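You operate a simulated robot arm through the tools that you are given. There is no shell and no other tool.

The job below is to be done with a simulated robot arm. You get a single attempt, and the scene is never put back.

JOB
Bin the chipped core from the nest, brush the nest, seat the large core and set its stop.
Fine: large takes 45, small 40; the flat beige brush goes back. Set down upright: flat beige brush. What is to be rubbed or washed off counts as gone when no trace of it is left.

It is judged by the outcome, as a careful person would: the job done as asked, and still so three seconds after it is handed in. It fails if anything else is knocked over, pushed out of place, dropped, spilled or broken.

ROBOT AND FRAMES
A 6-joint arm with a two-finger parallel gripper, fixed in place. Base frame: the origin is at the foot of the arm, x ahead of it, y to its left, z up; the work surface is at about z = 0.85. Lengths are in m, angles in rad, forces in N, time in s.
With the tool pointing down near the work surface it reaches from about 0.3 to 0.8 m from the base axis. Its first joint turns from -2.897 to 2.897 rad. Payload 3.43 kg.
The tool frame sits at the grasp point between the pads (the TCP): z along the fingers, y along the line on which they close. The tips reach 0.034 m beyond it. Largest opening 0.128 m; finger width 0.024, thickness 0.012; the body of the gripper, 0.048 by 0.13 m, starts 0.096 m behind the TCP.
Orientation is that of the tool frame in the base frame, as a unit quaternion [x, y, z, w]. With the fingers straight down and closing along the base's y, the tool's x points along the base's -x, its y along +y and its z along -z.

CONTROLS
- The arm moves only by the tool arm_command. Its argument "series" is a list of rows, each a list of 7 numbers: the shift along the tool's x, y, z in units of 500 mm (1.0 is 500 mm), then the turn, a rotation vector about the tool's x, y, z in units of 90 degrees (1.0 is 90 degrees), then the finger opening in m, from 0 to 0.128. In form: [[dx, dy, dz, rx, ry, rz, fingers], ...]. A call has 1 to 20 rows; each row is the pose to reach, as a shift and turn from the pose commanded when the call began, along the tool's axes at that moment. A call with a number of a shift or a turn outside -1 to 1 is refused whole. A row lasts 0.2 s, in which the tool goes at most 0.05 m and 0.15 rad; a call with a longer step from one row to the next is refused whole, and so is a gripper value outside its range. Where a pose cannot be reached the arm comes as near as it can. A force on the tool above 40 N (or 10 N above the force at the start of the call, whichever is more), or a blocked arm, ends the call early, and 0.2 s more pass. The fingers move at their own pace (about 0.045 m/s each) and stop on an object; they squeeze with about 37 N. The grip force told is the motor's: it shows also when the fingers shut on nothing. Time passes only in rows, and 0.2 s behind the last, so rows that repeat a pose let the fingers close. The reply holds the time, the measured pose of the TCP, the force on the tool along the base axes, the opening and the grip force, in the units named above and with some noise, with the torque about the TCP (base axes, N m) and any sound that the robot's microphone picked up.
- Cameras (640 x 400 px; columns grow to the right, rows downward): "scene" is fixed at [0.2207, 0.649, 1.6241]; the picture's right is [-0.94, 0.34, 0.00], its down [0.34, 0.93, -0.15] and it looks along [-0.05, -0.14, -0.99] (base axes); focal length 227 px, centre (320, 200). "wrist" rides on the gripper at [0.076, -0.011, -0.16] in the tool frame; the picture's right is [0.15, 0.99, 0.00], its down [-0.88, 0.13, -0.46] and it looks along [-0.45, 0.07, 0.89] (tool axes); focal length 234 px, centre (320, 200). There is no depth. A picture from a camera that has moved, and an enlarged one, comes with that camera's place and axes in the base frame and with its lens.
- capture(camera): a new picture of that camera. It takes no simulated time.
- close_up(camera, box): a new picture of the part [left, top, right, bottom] of that camera's present view, enlarged. It takes no simulated time.
- job_done(): hands the job in; it is judged then, once.

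Places have to be worked out from the pictures, the camera data and where the tool is seen. Open the gripper and draw the arm clear of the work before you hand the job in, unless the task says otherwise.

The tools are called after ">>>" as a command line: name --pt "numbers of a row" for each row, then --argument value for the rest, lists and objects as JSON in quotes. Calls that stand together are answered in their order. arm_command: Moves the arm, as the interface text tells. Its arguments: {"type":"object","properties":{"series":{"type":"array","items":{"type":"array","items":{"type":"number"}}}},"required":["series"]} The other tools are called the same way: capture (camera) takes a picture; close_up (camera, box) takes an enlarged picture of a part of a camera's view; job_done () hands the job in.

At the start:

```text
clock: 0.0
tcp_pos: [0.2944, 0.3643, 1.258]
tool_rot: [0.0, 1.0, 0.0, 0.0]
contact_force: [-0.5, 0.3, 0.0]
wrist_torque: [-0.01, 0.03, -0.03]
grip_width: 0.128
finger_force: 0.0
```

scene: 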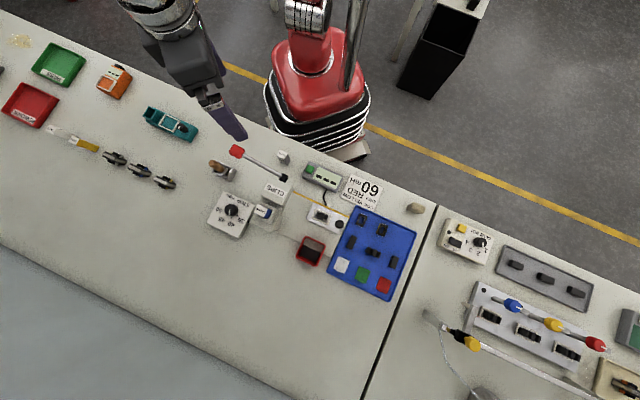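
wrist: 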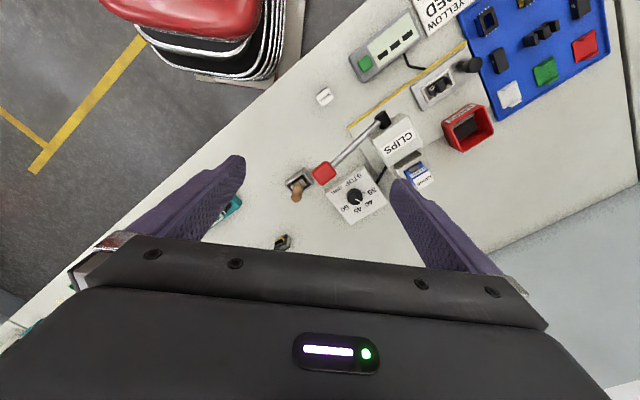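

The scene shows a bench with several stations. I'll take enlarged pictures of the parts of the scene before moving.

>>> close_up --camera "scene" --box '[0, 20, 240, 170]'

>>> close_up --camera "scene" --box '[120, 90, 280, 190]'

>>> close_up --camera "scene" --box '[190, 130, 430, 280]'

>>> close_up --camera "scene" --box '[400, 200, 640, 350]'

>>> close_up --camera "scene" --box '[0, 20, 120, 95]'

>>> close_up --camera "scene" --box '[40, 90, 200, 190]'

```text
2.67 times, centred on (120, 95) of scene
camera zoom: at [0.2207, 0.649, 1.6241], right [-0.94, 0.34, 0.0], down [0.34, 0.93, -0.15], along [-0.05, -0.14, -0.99], focal length 605 px, centre (853, 480)
```

zoom: 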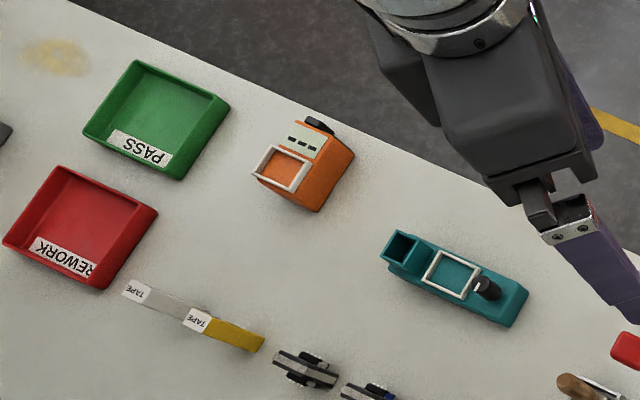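

```text
4.00 times, centred on (200, 140) of scene
camera zoom: at [0.2207, 0.649, 1.6241], right [-0.94, 0.34, 0.0], down [0.34, 0.93, -0.15], along [-0.05, -0.14, -0.99], focal length 908 px, centre (800, 440)
```

zoom: 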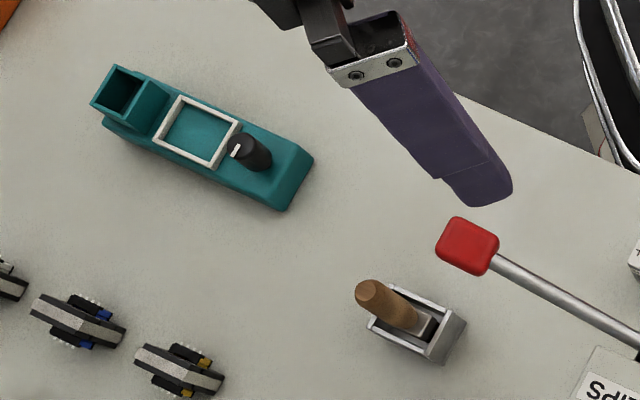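

```text
2.67 times, centred on (310, 205) of scene
camera zoom: at [0.2207, 0.649, 1.6241], right [-0.94, 0.34, 0.0], down [0.34, 0.93, -0.15], along [-0.05, -0.14, -0.99], focal length 605 px, centre (347, 187)
```

zoom: 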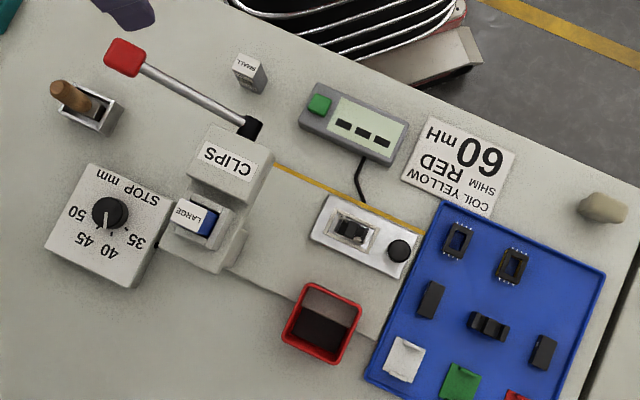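

```text
2.67 times, centred on (520, 275) of scene
camera zoom: at [0.2207, 0.649, 1.6241], right [-0.94, 0.34, 0.0], down [0.34, 0.93, -0.15], along [-0.05, -0.14, -0.99], focal length 605 px, centre (-213, 0)
```

zoom: 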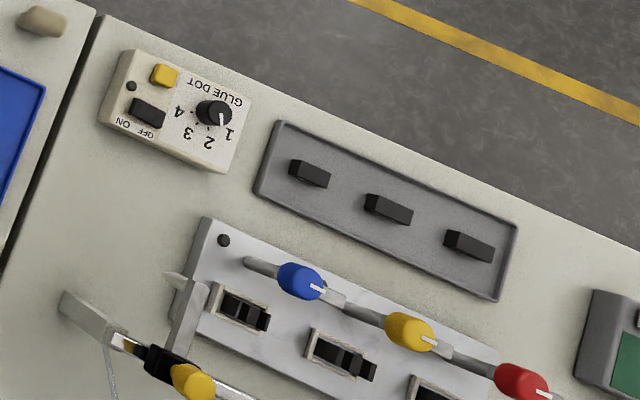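

```text
5.33 times, centred on (60, 58) of scene
camera zoom: at [0.2207, 0.649, 1.6241], right [-0.94, 0.34, 0.0], down [0.34, 0.93, -0.15], along [-0.05, -0.14, -0.99], focal length 1211 px, centre (1707, 960)
```

zoom: 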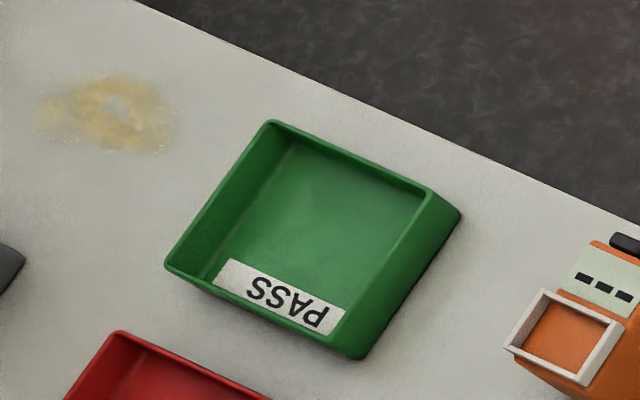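

```text
4.00 times, centred on (120, 140) of scene
camera zoom: at [0.2207, 0.649, 1.6241], right [-0.94, 0.34, 0.0], down [0.34, 0.93, -0.15], along [-0.05, -0.14, -0.99], focal length 908 px, centre (1120, 440)
```

zoom: 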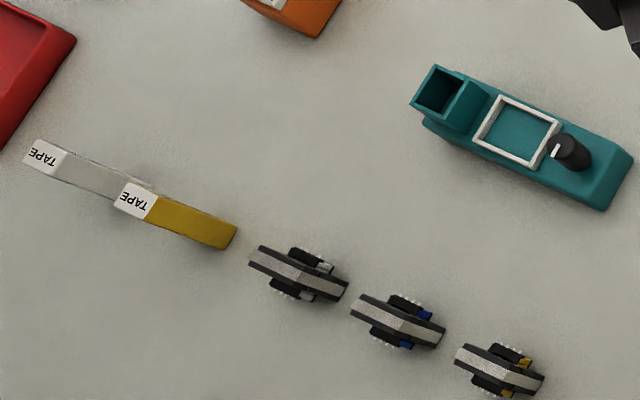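

I need finer views of the middle station (nest, clips, stop dial, tray) and of the candidates for brushes.

>>> close_up --camera "scene" --box '[290, 190, 354, 230]'

>>> close_up --camera "scene" --box '[200, 180, 296, 240]'

>>> close_up --camera "scene" --box '[320, 200, 432, 310]'

>>> close_up --camera "scene" --box '[388, 190, 452, 230]'

>>> close_up --camera "scene" --box '[400, 270, 608, 400]'

>>> close_up --camera "scene" --box '[296, 155, 392, 215]'

>>> close_up --camera "wrist" --box '[270, 0, 640, 220]'

```text
10.00 times, centred on (322, 210) of scene
camera zoom: at [0.2207, 0.649, 1.6241], right [-0.94, 0.34, 0.0], down [0.34, 0.93, -0.15], along [-0.05, -0.14, -0.99], focal length 2270 px, centre (300, 100)
```

zoom: 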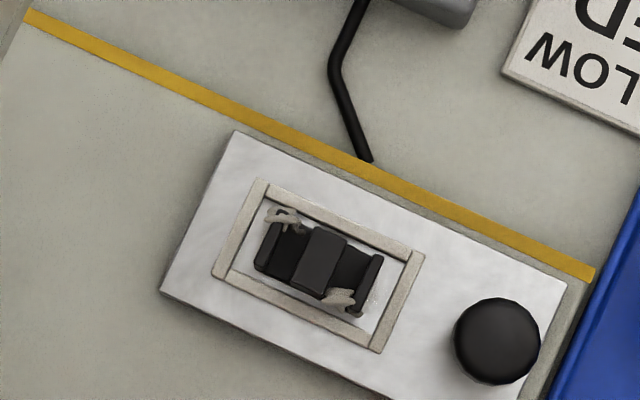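

```text
6.67 times, centred on (248, 210) of scene
camera zoom: at [0.2207, 0.649, 1.6241], right [-0.94, 0.34, 0.0], down [0.34, 0.93, -0.15], along [-0.05, -0.14, -0.99], focal length 1513 px, centre (800, 133)
```

zoom: 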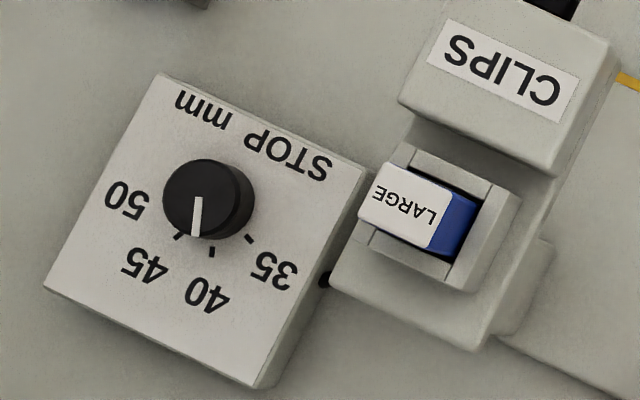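

```text
3.64 times, centred on (376, 255) of scene
camera zoom: at [0.2207, 0.649, 1.6241], right [-0.94, 0.34, 0.0], down [0.34, 0.93, -0.15], along [-0.05, -0.14, -0.99], focal length 825 px, centre (116, 0)
```

zoom: 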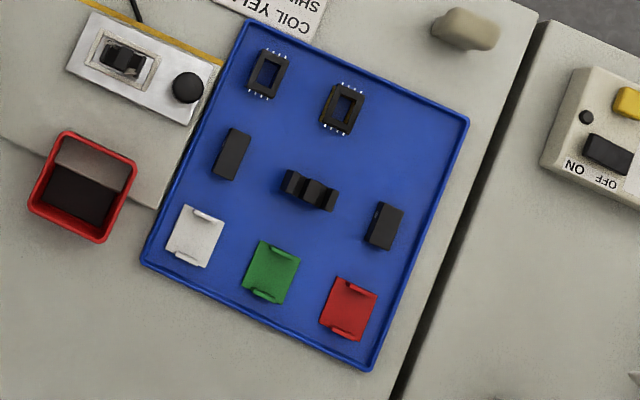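

```text
10.00 times, centred on (420, 210) of scene
camera zoom: at [0.2207, 0.649, 1.6241], right [-0.94, 0.34, 0.0], down [0.34, 0.93, -0.15], along [-0.05, -0.14, -0.99], focal length 2270 px, centre (-680, 100)
```

zoom: 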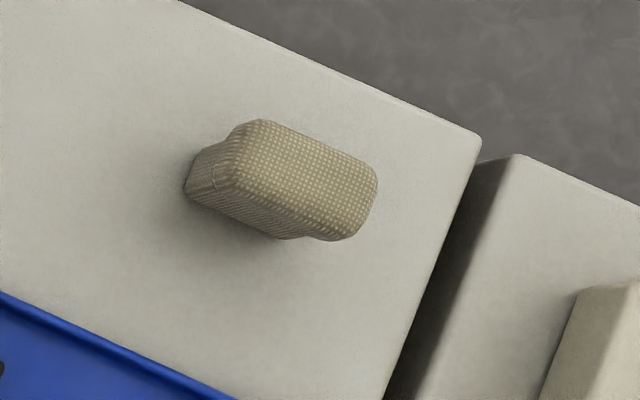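

```text
3.08 times, centred on (504, 335) of scene
camera zoom: at [0.2207, 0.649, 1.6241], right [-0.94, 0.34, 0.0], down [0.34, 0.93, -0.15], along [-0.05, -0.14, -0.99], focal length 698 px, centre (-246, -215)
```

zoom: 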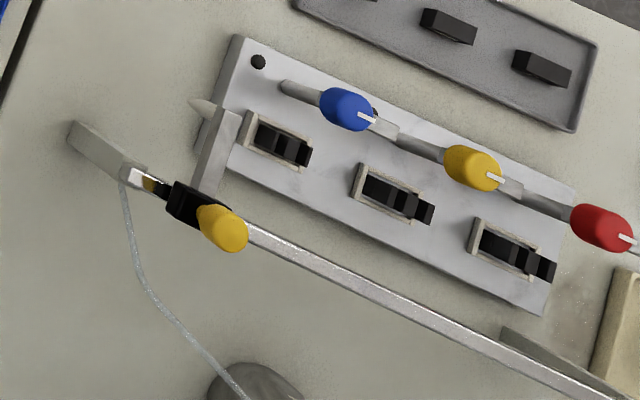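

```text
6.67 times, centred on (344, 185) of scene
camera zoom: at [0.2207, 0.649, 1.6241], right [-0.94, 0.34, 0.0], down [0.34, 0.93, -0.15], along [-0.05, -0.14, -0.99], focal length 1513 px, centre (160, 300)
```

zoom: 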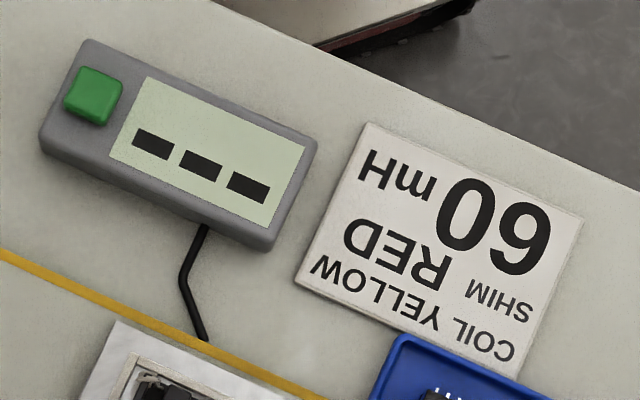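

```text
1.73 times, centred on (455, 110) of wrist
camera zoom: at [0.2183, 0.3519, 1.4164], right [-0.15, 0.99, 0.0], down [0.88, 0.13, 0.46], along [0.45, 0.07, -0.89], focal length 405 px, centre (86, 356)
```

zoom: 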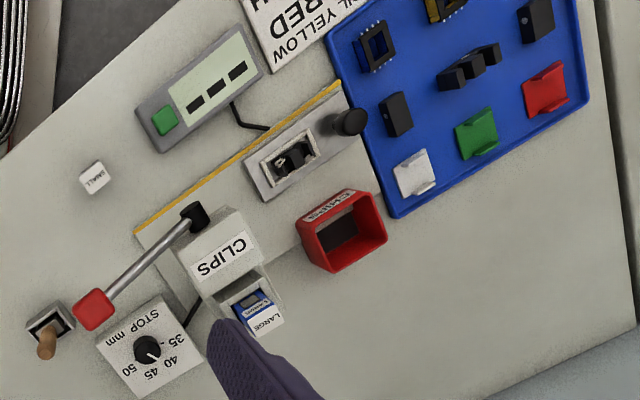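

The wrist view already sees the middle station from another angle, so I enlarge the key items there: nest, red bin, tray, wooden-handled thing, SMALL block.

>>> close_up --camera "wrist" --box '[400, 50, 500, 112]'

>>> close_up --camera "wrist" --box '[430, 90, 510, 160]'

>>> close_up --camera "wrist" --box '[270, 140, 430, 240]'

>>> close_up --camera "wrist" --box '[460, 0, 620, 110]'

>>> close_up --camera "wrist" --box '[360, 110, 460, 200]'

```text
6.40 times, centred on (450, 81) of wrist
camera zoom: at [0.2183, 0.3519, 1.4164], right [-0.15, 0.99, 0.0], down [0.88, 0.13, 0.46], along [0.45, 0.07, -0.89], focal length 1499 px, centre (-512, 962)
```

zoom: 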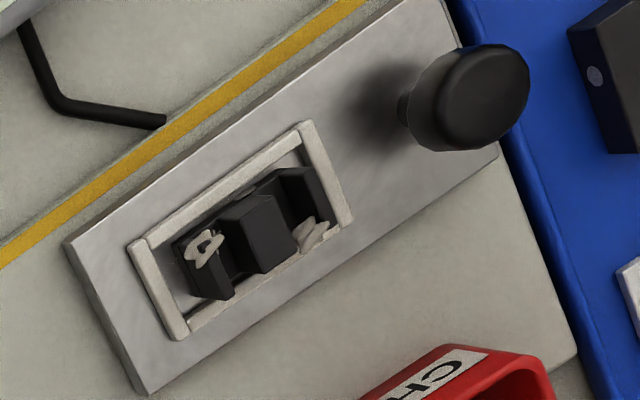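

```text
5.71 times, centred on (470, 125) of wrist
camera zoom: at [0.2183, 0.3519, 1.4164], right [-0.15, 0.99, 0.0], down [0.88, 0.13, 0.46], along [0.45, 0.07, -0.89], focal length 1338 px, centre (-537, 629)
```

zoom: 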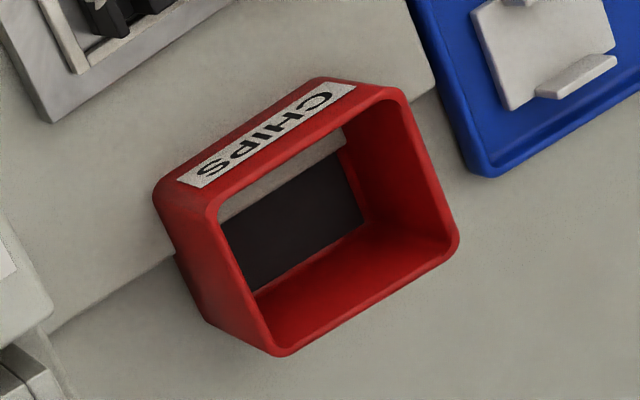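

```text
4.00 times, centred on (350, 190) of wrist
camera zoom: at [0.2183, 0.3519, 1.4164], right [-0.15, 0.99, 0.0], down [0.88, 0.13, 0.46], along [0.45, 0.07, -0.89], focal length 937 px, centre (200, 240)
```

zoom: 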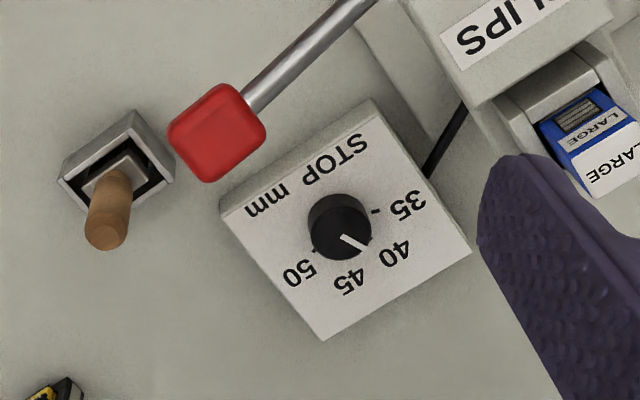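

```text
3.64 times, centred on (540, 55) of wrist
camera zoom: at [0.2183, 0.3519, 1.4164], right [-0.15, 0.99, 0.0], down [0.88, 0.13, 0.46], along [0.45, 0.07, -0.89], focal length 852 px, centre (-480, 727)
```

zoom: 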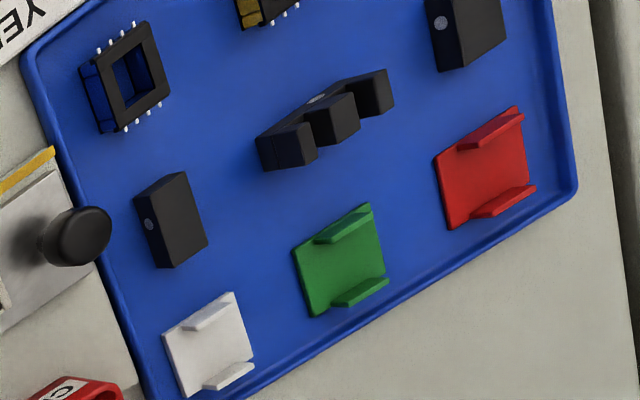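

```text
4.44 times, centred on (410, 155) of wrist
camera zoom: at [0.2183, 0.3519, 1.4164], right [-0.15, 0.99, 0.0], down [0.88, 0.13, 0.46], along [0.45, 0.07, -0.89], focal length 1041 px, centre (-80, 400)
```

zoom: 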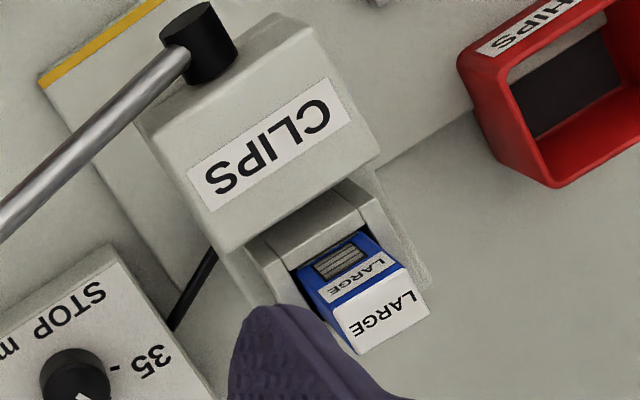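

The bin is labelled CHIPS, the nest with the chipped E-core sits by the black knob. I swing the arm, yawing 45° to line up with the bench, to view the tray, nest and the beige thing from closer.

>>> arm_command --pt "0.0589 0.0403 0.0316 0 0 -0.05 0.128" --pt "0.1178 0.0806 0.0632 0 0 -0.1 0.128" --pt "0.1767 0.1209 0.0948 0 0 -0.15 0.128" --pt "0.2356 0.1612 0.1264 0 0 -0.2 0.128" --pt "0.2945 0.2015 0.158 0 0 -0.25 0.128" --pt "0.3534 0.2418 0.1896 0 0 -0.3 0.128" --pt "0.4123 0.2821 0.2212 0 0 -0.35 0.128" --pt "0.4712 0.3224 0.2528 0 0 -0.4 0.128" --pt "0.5301 0.3627 0.2844 0 0 -0.45 0.128" --pt "0.589 0.403 0.316 0 0 -0.5 0.128" --pt "0.589 0.403 0.316 0 0 -0.5 0.128"

>>> capture --camera "wrist"

>>> capture --camera "scene"

```text
clock: 2.4
tcp_pos: [0.0048, 0.5667, 1.1033]
tool_rot: [-0.379, 0.925, 0.003, 0.002]
contact_force: [-0.1, 0.0, 0.3]
wrist_torque: [0.02, -0.02, 0.01]
grip_width: 0.128
finger_force: 0.1
```

```text
taken
camera wrist: at [-0.0421, 0.5025, 1.2612], right [-0.8, 0.6, 0.0], down [0.54, 0.71, 0.46], along [0.27, 0.37, -0.89], focal length 234 px, centre (320, 200)
```

wrist: 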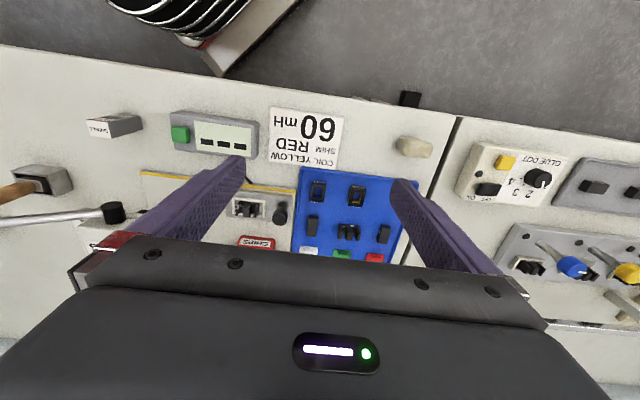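

```text
taken
```

scene: 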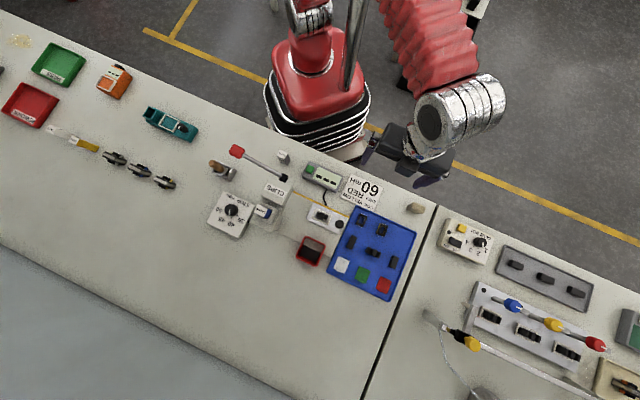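

The wrist camera now sees the tray and the beige thing; I enlarge those parts.

>>> close_up --camera "wrist" --box '[380, 120, 444, 170]'

>>> close_up --camera "wrist" --box '[290, 160, 430, 270]'

>>> close_up --camera "wrist" --box '[220, 180, 300, 240]'

>>> close_up --camera "wrist" --box '[440, 130, 640, 260]'

>>> close_up --camera "scene" --box '[195, 140, 259, 190]'

```text
8.00 times, centred on (412, 145) of wrist
camera zoom: at [-0.0421, 0.5025, 1.2612], right [-0.8, 0.6, 0.0], down [0.54, 0.71, 0.46], along [0.27, 0.37, -0.89], focal length 1873 px, centre (-416, 640)
```

zoom: 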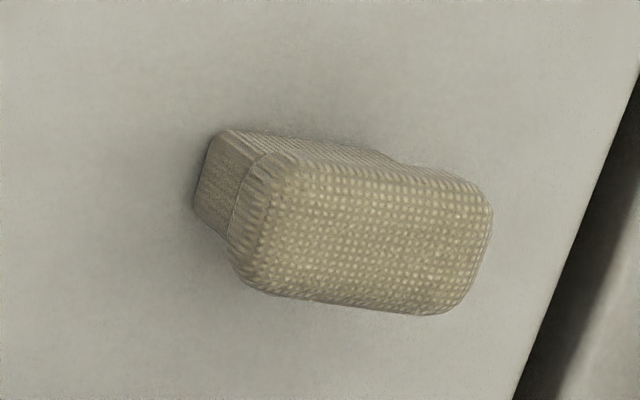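

```text
3.64 times, centred on (360, 215) of wrist
camera zoom: at [-0.0421, 0.5025, 1.2612], right [-0.8, 0.6, 0.0], down [0.54, 0.71, 0.46], along [0.27, 0.37, -0.89], focal length 852 px, centre (174, 146)
```

zoom: 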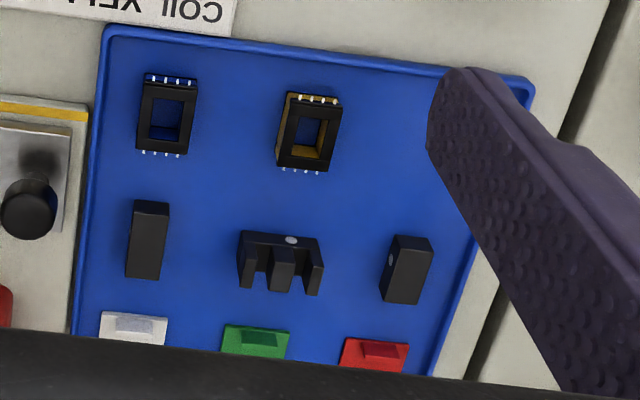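

```text
6.67 times, centred on (260, 210) of wrist
camera zoom: at [-0.0421, 0.5025, 1.2612], right [-0.8, 0.6, 0.0], down [0.54, 0.71, 0.46], along [0.27, 0.37, -0.89], focal length 1561 px, centre (720, 133)
```

zoom: 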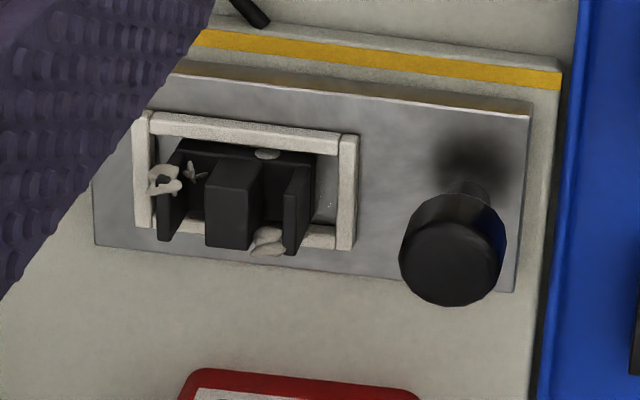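

```text
3.08 times, centred on (540, 195) of wrist
camera zoom: at [-0.0421, 0.5025, 1.2612], right [-0.8, 0.6, 0.0], down [0.54, 0.71, 0.46], along [0.27, 0.37, -0.89], focal length 720 px, centre (-357, 215)
```

zoom: 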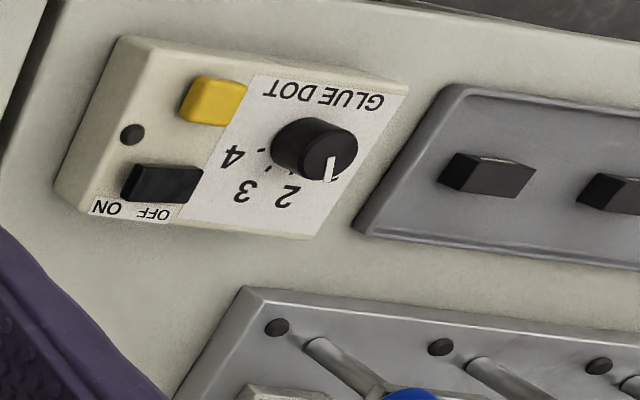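

```text
8.00 times, centred on (227, 165) of scene
camera zoom: at [0.2207, 0.649, 1.6241], right [-0.94, 0.34, 0.0], down [0.34, 0.93, -0.15], along [-0.05, -0.14, -0.99], focal length 1816 px, centre (1064, 480)
```

zoom: 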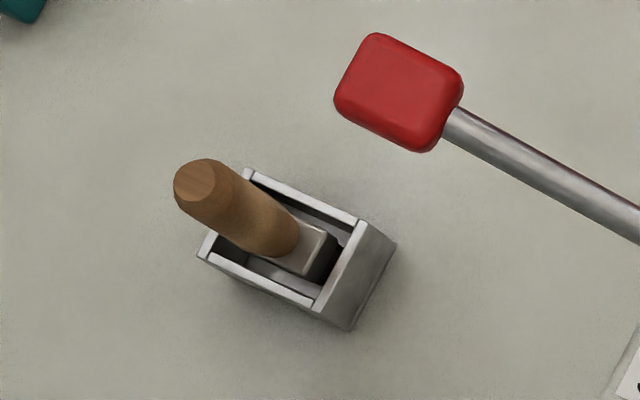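

The wooden-handled brush with a flat ferrule stands in a small metal holder; the beige woven block looks like a pad. I move the camera over the tray to tell the cores apart by size.

>>> arm_command --pt "-0.072 0.026 0 0 0 0 0.128" --pt "-0.144 0.053 0 0 0 0 0.128" --pt "-0.216 0.08 0 0 0 0 0.128" --pt "-0.29 0.106 0 0 0 0 0.128" --pt "-0.29 0.106 0 0 0 0 0.128"

>>> capture --camera "wrist"

>>> close_up --camera "scene" --box '[340, 228, 404, 268]'

>>> close_up --camera "scene" --box '[205, 150, 245, 185]'

```text
clock: 3.6
tcp_pos: [0.0658, 0.7088, 1.0999]
tool_rot: [-0.384, 0.924, 0.0, 0.0]
contact_force: [-0.7, -0.3, -0.4]
wrist_torque: [-0.02, 0.0, 0.0]
grip_width: 0.1281
finger_force: 0.1
```

```text
taken
camera wrist: at [0.0195, 0.6453, 1.2593], right [-0.8, 0.6, 0.0], down [0.53, 0.71, 0.46], along [0.27, 0.37, -0.89], focal length 234 px, centre (320, 200)
```

wrist: 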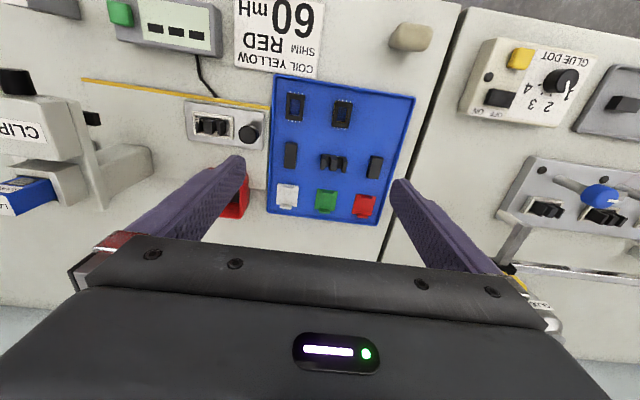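

```text
10.00 times, centred on (372, 248) of scene
camera zoom: at [0.2207, 0.649, 1.6241], right [-0.94, 0.34, 0.0], down [0.34, 0.93, -0.15], along [-0.05, -0.14, -0.99], focal length 2270 px, centre (-200, -280)
```

zoom: 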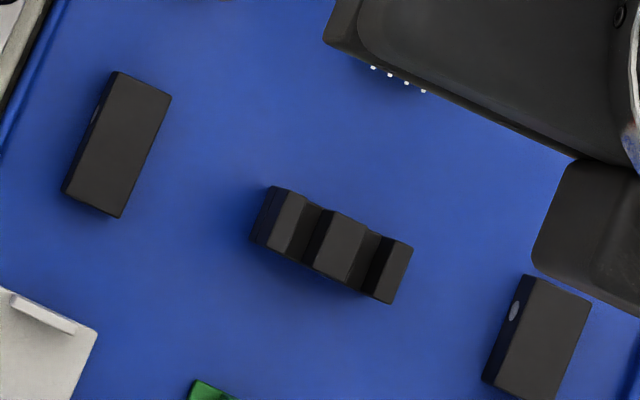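

```text
11.43 times, centred on (225, 168) of scene
camera zoom: at [0.2207, 0.649, 1.6241], right [-0.94, 0.34, 0.0], down [0.34, 0.93, -0.15], along [-0.05, -0.14, -0.99], focal length 2594 px, centre (1406, 571)
```

zoom: 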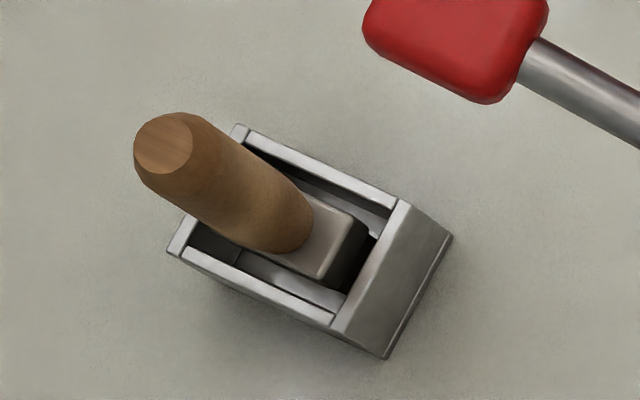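

I zoom with the wrist camera on the tray cores, the nest, and the beige block from this new angle.

>>> close_up --camera "wrist" --box '[260, 80, 420, 220]'

>>> close_up --camera "wrist" --box '[180, 90, 280, 155]'

>>> close_up --camera "wrist" --box '[375, 10, 445, 60]'

>>> close_up --camera "wrist" --box '[0, 60, 160, 230]'

>>> close_up --camera "wrist" --box '[280, 135, 400, 185]'

```text
2.86 times, centred on (340, 150) of wrist
camera zoom: at [0.0195, 0.6453, 1.2593], right [-0.8, 0.6, 0.0], down [0.53, 0.71, 0.46], along [0.27, 0.37, -0.89], focal length 669 px, centre (263, 343)
```

zoom: 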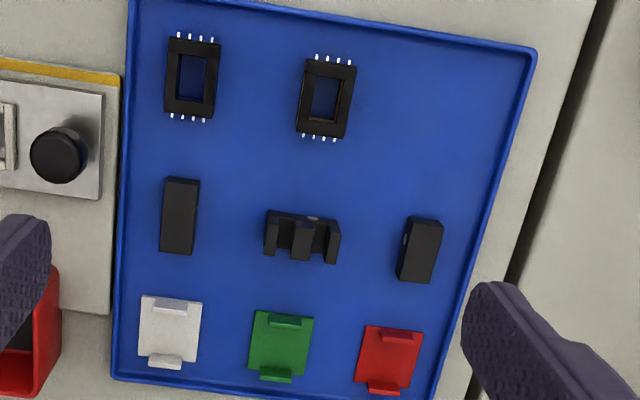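

```text
6.15 times, centred on (230, 122) of wrist
camera zoom: at [0.0195, 0.6453, 1.2593], right [-0.8, 0.6, 0.0], down [0.53, 0.71, 0.46], along [0.27, 0.37, -0.89], focal length 1441 px, centre (874, 677)
```

zoom: 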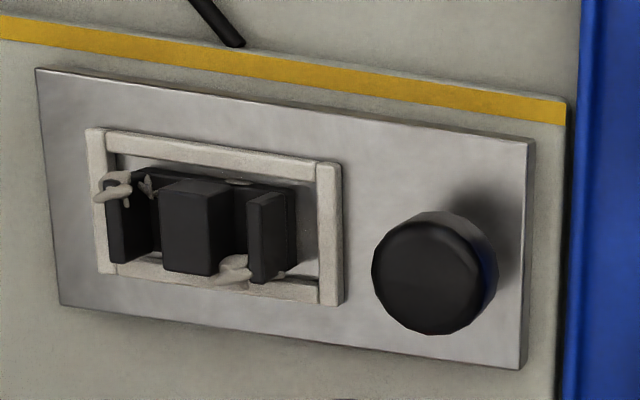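

```text
8.00 times, centred on (410, 35) of wrist
camera zoom: at [0.0195, 0.6453, 1.2593], right [-0.8, 0.6, 0.0], down [0.53, 0.71, 0.46], along [0.27, 0.37, -0.89], focal length 1873 px, centre (-400, 1520)
```

zoom: 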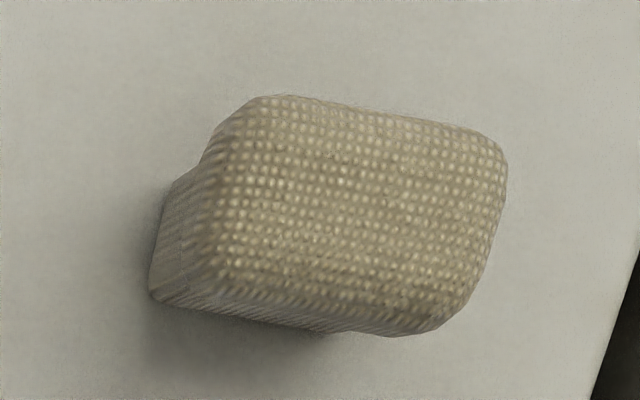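

```text
2.35 times, centred on (80, 145) of wrist
camera zoom: at [0.0195, 0.6453, 1.2593], right [-0.8, 0.6, 0.0], down [0.53, 0.71, 0.46], along [0.27, 0.37, -0.89], focal length 551 px, centre (885, 329)
```

zoom: 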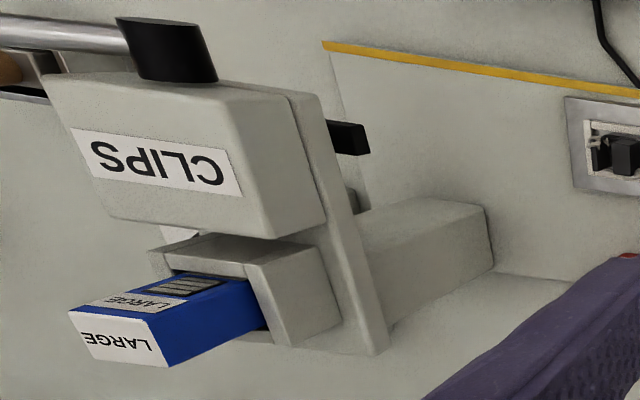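

```text
5.33 times, centred on (340, 160) of wrist
camera zoom: at [0.0195, 0.6453, 1.2593], right [-0.8, 0.6, 0.0], down [0.53, 0.71, 0.46], along [0.27, 0.37, -0.89], focal length 1249 px, centre (213, 413)
```

zoom: 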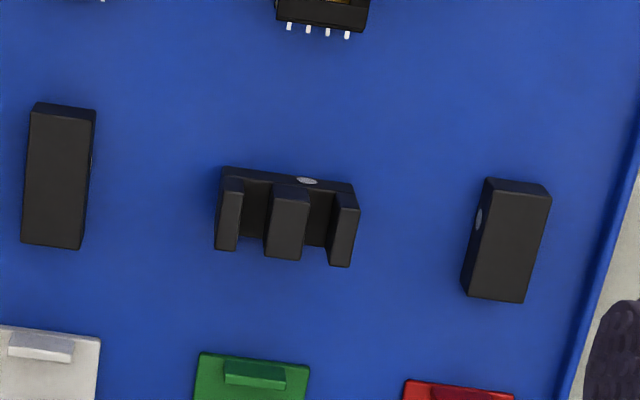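

The tray's middle core is an E with legs up about 47 mm long; the two others look like shorter blocks. I tilt and lower the camera for an oblique look at the three cores.

>>> arm_command --pt "0.0066 0.01 0.052 0 -0.0666 0 0.128" --pt "0.0132 0.02 0.104 0 -0.1332 0 0.128" --pt "0.0198 0.03 0.156 0 -0.2 0 0.128" --pt "0.0264 0.04 0.208 0 -0.2666 0 0.128" --pt "0.033 0.05 0.26 0 -0.333 0 0.128" --pt "0.033 0.05 0.26 0 -0.333 0 0.128"

>>> capture --camera "wrist"

>>> close_up --camera "wrist" --box '[220, 80, 420, 230]'

```text
clock: 5.0
tcp_pos: [0.0348, 0.7136, 0.971]
tool_rot: [-0.37, 0.892, 0.099, 0.239]
contact_force: [0.6, 0.6, -0.3]
wrist_torque: [-0.01, 0.0, -0.01]
grip_width: 0.1282
finger_force: 0.1
```

```text
taken
camera wrist: at [-0.06, 0.601, 1.0701], right [-0.79, 0.61, -0.07], down [0.29, 0.47, 0.84], along [0.54, 0.64, -0.55], focal length 234 px, centre (320, 200)
```

wrist: 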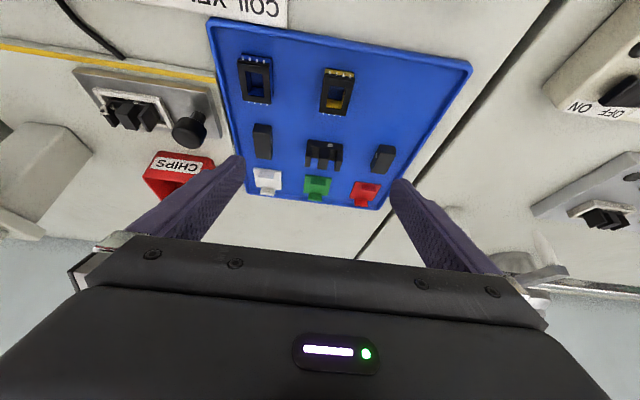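

```text
2.67 times, centred on (320, 155) of wrist
camera zoom: at [-0.06, 0.601, 1.0701], right [-0.79, 0.61, -0.07], down [0.29, 0.47, 0.84], along [0.54, 0.64, -0.55], focal length 624 px, centre (320, 320)
```

zoom: 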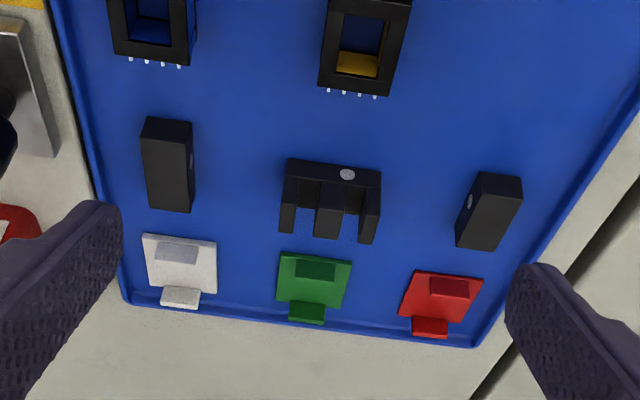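

I zoom further on each core in this oblique view.

>>> close_up --camera "wrist" --box '[296, 126, 352, 176]'

>>> close_up --camera "wrist" --box '[240, 115, 290, 165]'

>>> close_up --camera "wrist" --box '[360, 130, 410, 180]'

>>> close_up --camera "wrist" --box '[70, 50, 230, 160]'

```text
8.00 times, centred on (324, 151) of wrist
camera zoom: at [-0.06, 0.601, 1.0701], right [-0.79, 0.61, -0.07], down [0.29, 0.47, 0.84], along [0.54, 0.64, -0.55], focal length 1873 px, centre (288, 592)
```

zoom: 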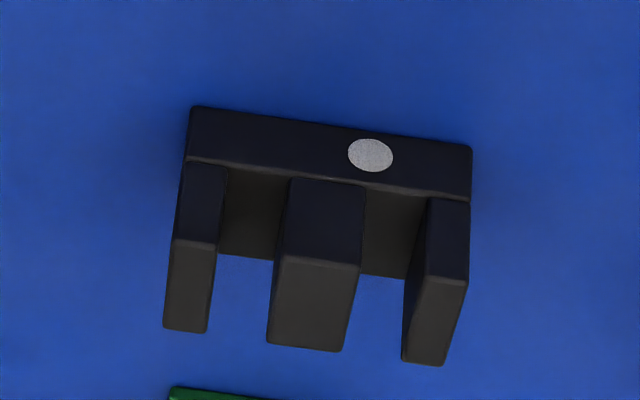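

```text
8.00 times, centred on (265, 140) of wrist
camera zoom: at [-0.06, 0.601, 1.0701], right [-0.79, 0.61, -0.07], down [0.29, 0.47, 0.84], along [0.54, 0.64, -0.55], focal length 1873 px, centre (760, 680)
```

zoom: 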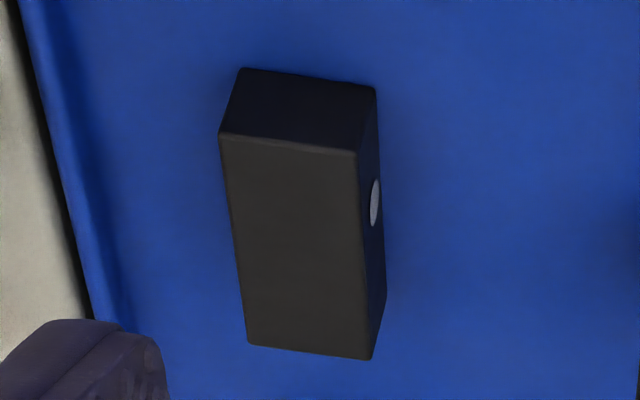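

```text
8.00 times, centred on (385, 155) of wrist
camera zoom: at [-0.06, 0.601, 1.0701], right [-0.79, 0.61, -0.07], down [0.29, 0.47, 0.84], along [0.54, 0.64, -0.55], focal length 1873 px, centre (-200, 560)
```

zoom: 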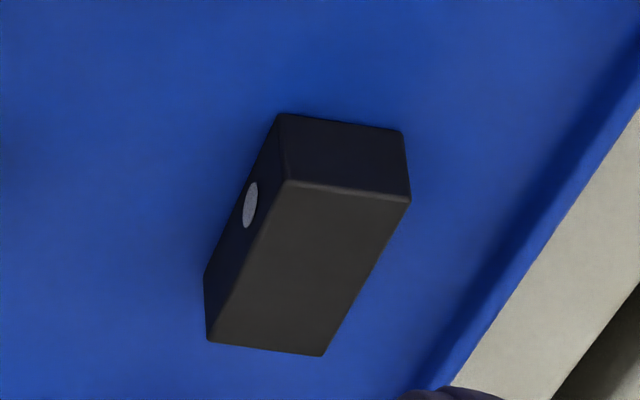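

```text
3.64 times, centred on (150, 105) of wrist
camera zoom: at [-0.06, 0.601, 1.0701], right [-0.79, 0.61, -0.07], down [0.29, 0.47, 0.84], along [0.54, 0.64, -0.55], focal length 852 px, centre (938, 546)
```

zoom: 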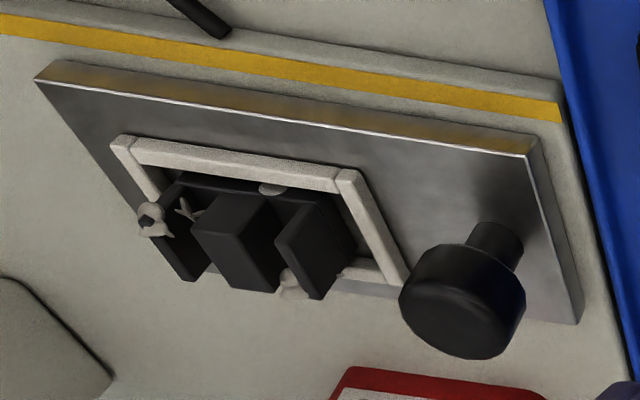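

The blocks are I-bars with a dot, the middle one an E-core like the one in the nest. I enlarge the nest and tray from the fixed camera to measure sizes.

>>> close_up --camera "scene" --box '[306, 204, 346, 229]'

>>> close_up --camera "scene" --box '[352, 238, 392, 263]'

>>> close_up --camera "scene" --box '[150, 90, 214, 150]'

>>> close_up --camera "scene" --box '[85, 55, 145, 105]'

>>> close_up --camera "scene" --box '[570, 290, 640, 400]'

>>> close_up --camera "scene" --box '[440, 230, 600, 330]'

```text
16.00 times, centred on (326, 216) of scene
camera zoom: at [0.2207, 0.649, 1.6241], right [-0.94, 0.34, 0.0], down [0.34, 0.93, -0.15], along [-0.05, -0.14, -0.99], focal length 3632 px, centre (224, -64)
```

zoom: 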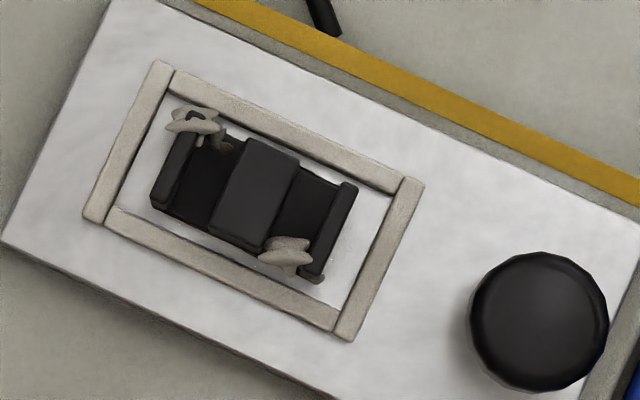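

```text
16.00 times, centred on (372, 250) of scene
camera zoom: at [0.2207, 0.649, 1.6241], right [-0.94, 0.34, 0.0], down [0.34, 0.93, -0.15], along [-0.05, -0.14, -0.99], focal length 3632 px, centre (-512, -608)
```

zoom: 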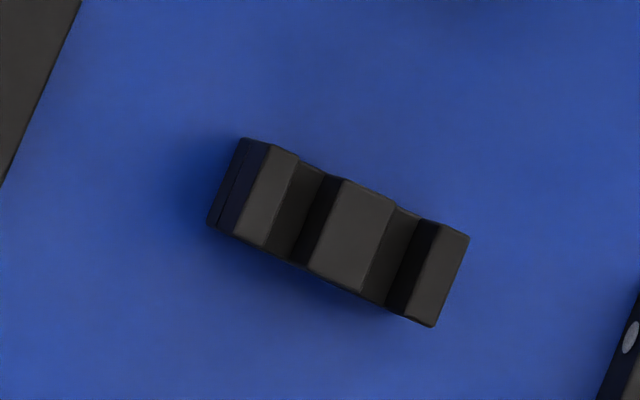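

```text
6.67 times, centred on (182, 120) of scene
camera zoom: at [0.2207, 0.649, 1.6241], right [-0.94, 0.34, 0.0], down [0.34, 0.93, -0.15], along [-0.05, -0.14, -0.99], focal length 1513 px, centre (1240, 733)
```

zoom: 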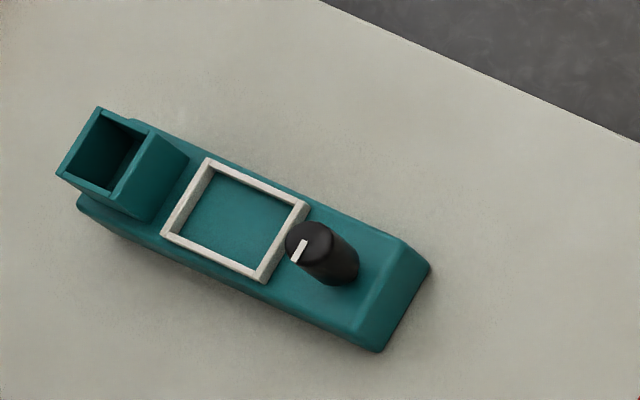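

```text
8.00 times, centred on (115, 80) of scene
camera zoom: at [0.2207, 0.649, 1.6241], right [-0.94, 0.34, 0.0], down [0.34, 0.93, -0.15], along [-0.05, -0.14, -0.99], focal length 1816 px, centre (1960, 1160)
```

zoom: 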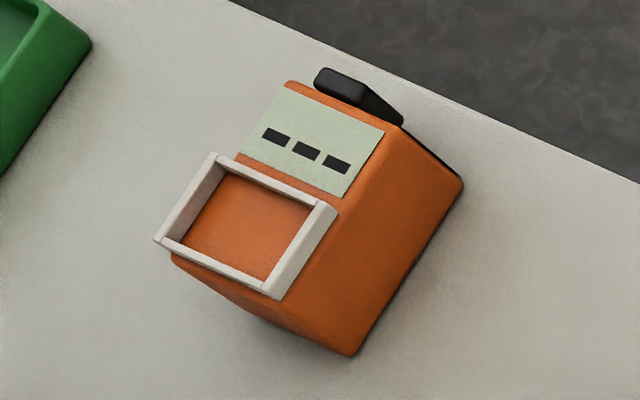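

```text
3.64 times, centred on (605, 345) of scene
camera zoom: at [0.2207, 0.649, 1.6241], right [-0.94, 0.34, 0.0], down [0.34, 0.93, -0.15], along [-0.05, -0.14, -0.99], focal length 825 px, centre (-716, -327)
```

zoom: 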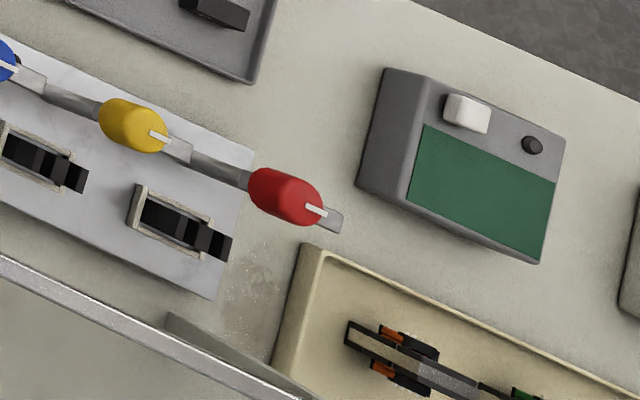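

```text
4.00 times, centred on (520, 280) of scene
camera zoom: at [0.2207, 0.649, 1.6241], right [-0.94, 0.34, 0.0], down [0.34, 0.93, -0.15], along [-0.05, -0.14, -0.99], focal length 908 px, centre (-480, -120)
```

zoom: 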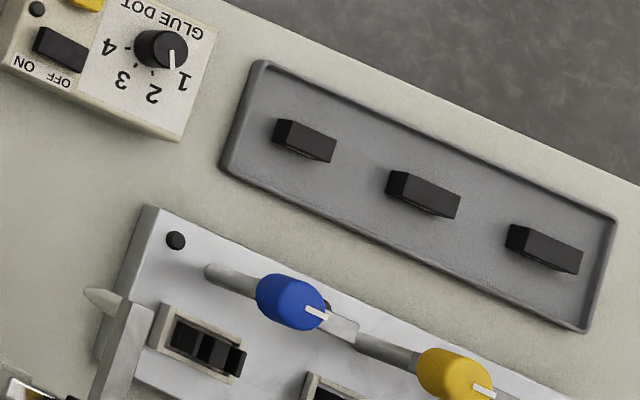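

The nest's core is a smaller E (~39 mm, stop now at 40), the tray's E is the larger (~44 mm). Next I lift and untilt, then go look at the wooden-handled brush near the dial.

>>> arm_command --pt "0.004 0 -0.0792 0 0.0555 0 0.128" --pt "0.008 0 -0.1584 0 0.111 0 0.128" --pt "0.012 0 -0.2376 0 0.1665 0 0.128" --pt "0.016 0 -0.3168 0 0.222 0 0.128" --pt "0.02 0 -0.396 0 0.2775 0 0.128" --pt "0.0234 0 -0.4754 0 0.333 0 0.128" --pt "0.0234 0 -0.4754 0 0.333 0 0.128"

>>> close_up --camera "wrist" --box '[300, 0, 440, 100]'

>>> arm_command --pt "0 -0.09 0 0 0 0 0.128" --pt "0 -0.18 0 0 0 0 0.128" --pt "0 -0.27 0 0 0 0 0.128" --pt "0 -0.36 0 0 0 0 0.128" --pt "0 -0.45 0 0 0 0 0.128" --pt "0 -0.54 0 0 0 0 0.128" --pt "0 -0.63 0 0 0 0 0.128" --pt "0 -0.72 0 0 0 0 0.128" --pt "0 -0.81 0 0 0 0 0.128" --pt "0 -0.9 0 0 0 0 0.128" --pt "0 -0.99 0 0 0 0 0.128" --pt "0 -0.99 0 0 0 0 0.128"

>>> capture --camera "wrist"

```text
clock: 6.8
tcp_pos: [-0.0047, 0.6231, 1.1811]
tool_rot: [-0.344, 0.939, 0.009, 0.003]
contact_force: [-0.4, 0.0, 0.3]
wrist_torque: [-0.02, -0.01, -0.02]
grip_width: 0.1281
finger_force: 0.0
stopped in row 7: the arm was blocked; the commanded pose is now the measured one
```

```text
4.00 times, centred on (370, 50) of wrist
camera zoom: at [-0.0558, 0.5609, 1.3399], right [-0.75, 0.66, 0.01], down [0.59, 0.66, 0.47], along [0.3, 0.36, -0.88], focal length 937 px, centre (120, 800)
```

zoom: 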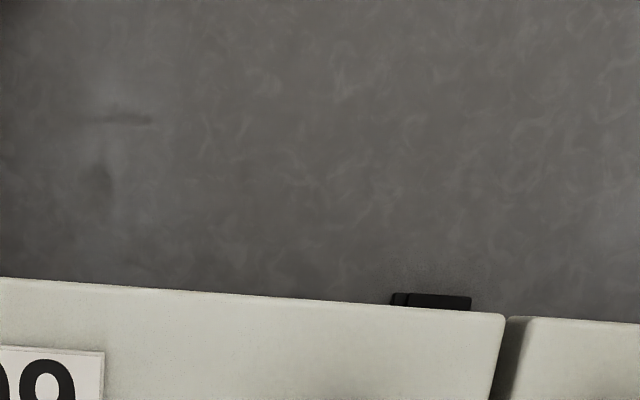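

```text
clock: 9.4
tcp_pos: [0.317, 0.2459, 1.1741]
tool_rot: [-0.346, 0.938, 0.008, 0.001]
contact_force: [0.0, 0.4, -0.1]
wrist_torque: [-0.02, 0.05, 0.02]
grip_width: 0.1281
finger_force: 0.1
```

```text
taken
camera wrist: at [0.2648, 0.1841, 1.332], right [-0.75, 0.66, 0.01], down [0.59, 0.66, 0.47], along [0.3, 0.36, -0.89], focal length 234 px, centre (320, 200)
```

wrist: 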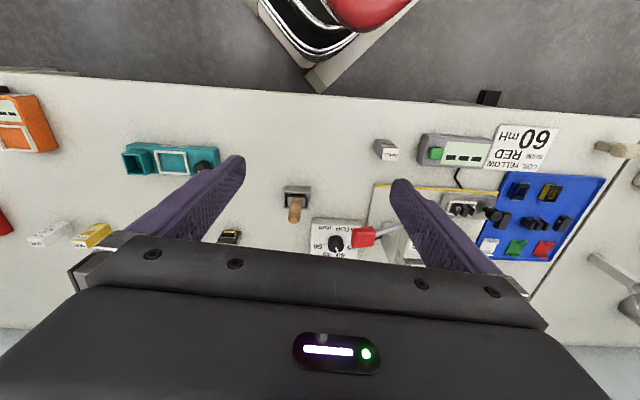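

The brush holder is in view now; I enlarge it along with the dial, lever and holder surroundings.

>>> close_up --camera "wrist" --box '[265, 170, 345, 230]'

>>> close_up --camera "wrist" --box '[290, 170, 470, 270]'

>>> close_up --camera "wrist" --box '[590, 130, 640, 200]'

>>> close_up --camera "scene" --box '[195, 140, 259, 190]'

```text
6.67 times, centred on (305, 200) of wrist
camera zoom: at [0.2648, 0.1841, 1.332], right [-0.75, 0.66, 0.01], down [0.59, 0.66, 0.47], along [0.3, 0.36, -0.89], focal length 1561 px, centre (420, 200)
```

zoom: 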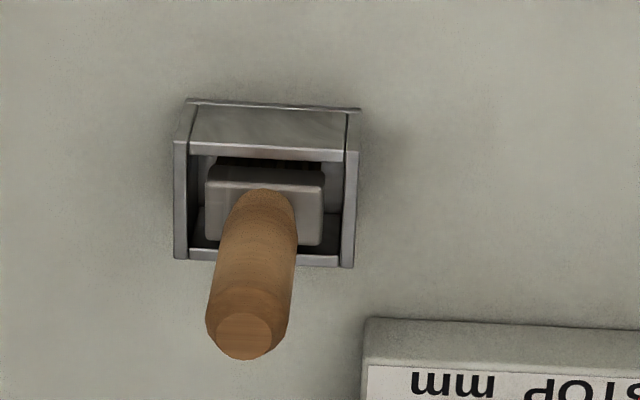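

```text
3.56 times, centred on (380, 220) of wrist
camera zoom: at [0.2648, 0.1841, 1.332], right [-0.75, 0.66, 0.01], down [0.59, 0.66, 0.47], along [0.3, 0.36, -0.89], focal length 833 px, centre (107, 129)
```

zoom: 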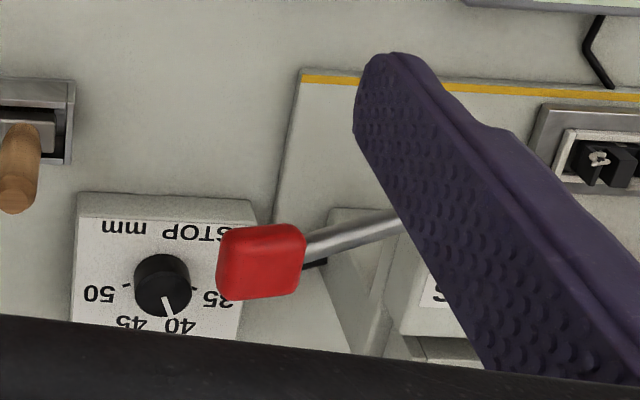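

```text
5.71 times, centred on (615, 165) of wrist
camera zoom: at [0.2648, 0.1841, 1.332], right [-0.75, 0.66, 0.01], down [0.59, 0.66, 0.47], along [0.3, 0.36, -0.89], focal length 1338 px, centre (-1366, 400)
```

zoom: 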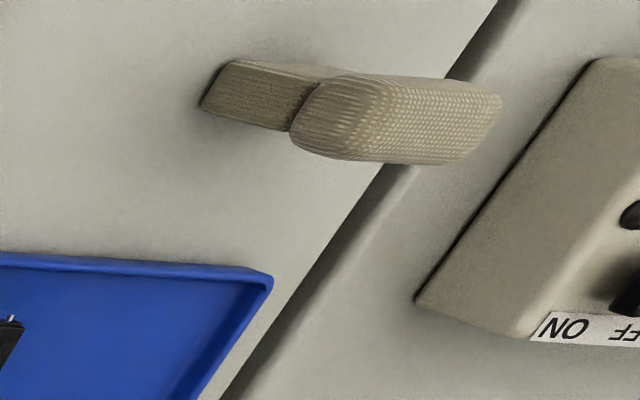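

```text
8.00 times, centred on (227, 165) of scene
camera zoom: at [0.2207, 0.649, 1.6241], right [-0.94, 0.34, 0.0], down [0.34, 0.93, -0.15], along [-0.05, -0.14, -0.99], focal length 1816 px, centre (1064, 480)
```

zoom: 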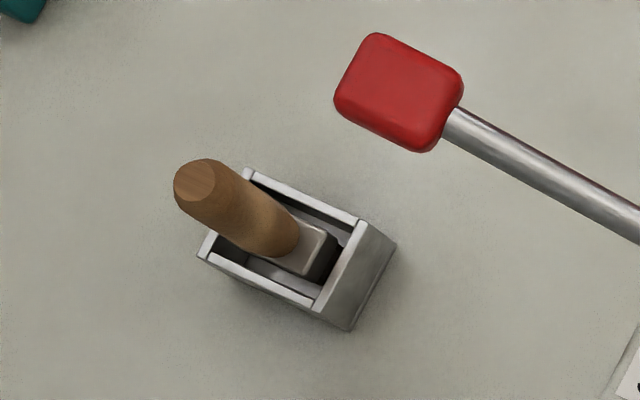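

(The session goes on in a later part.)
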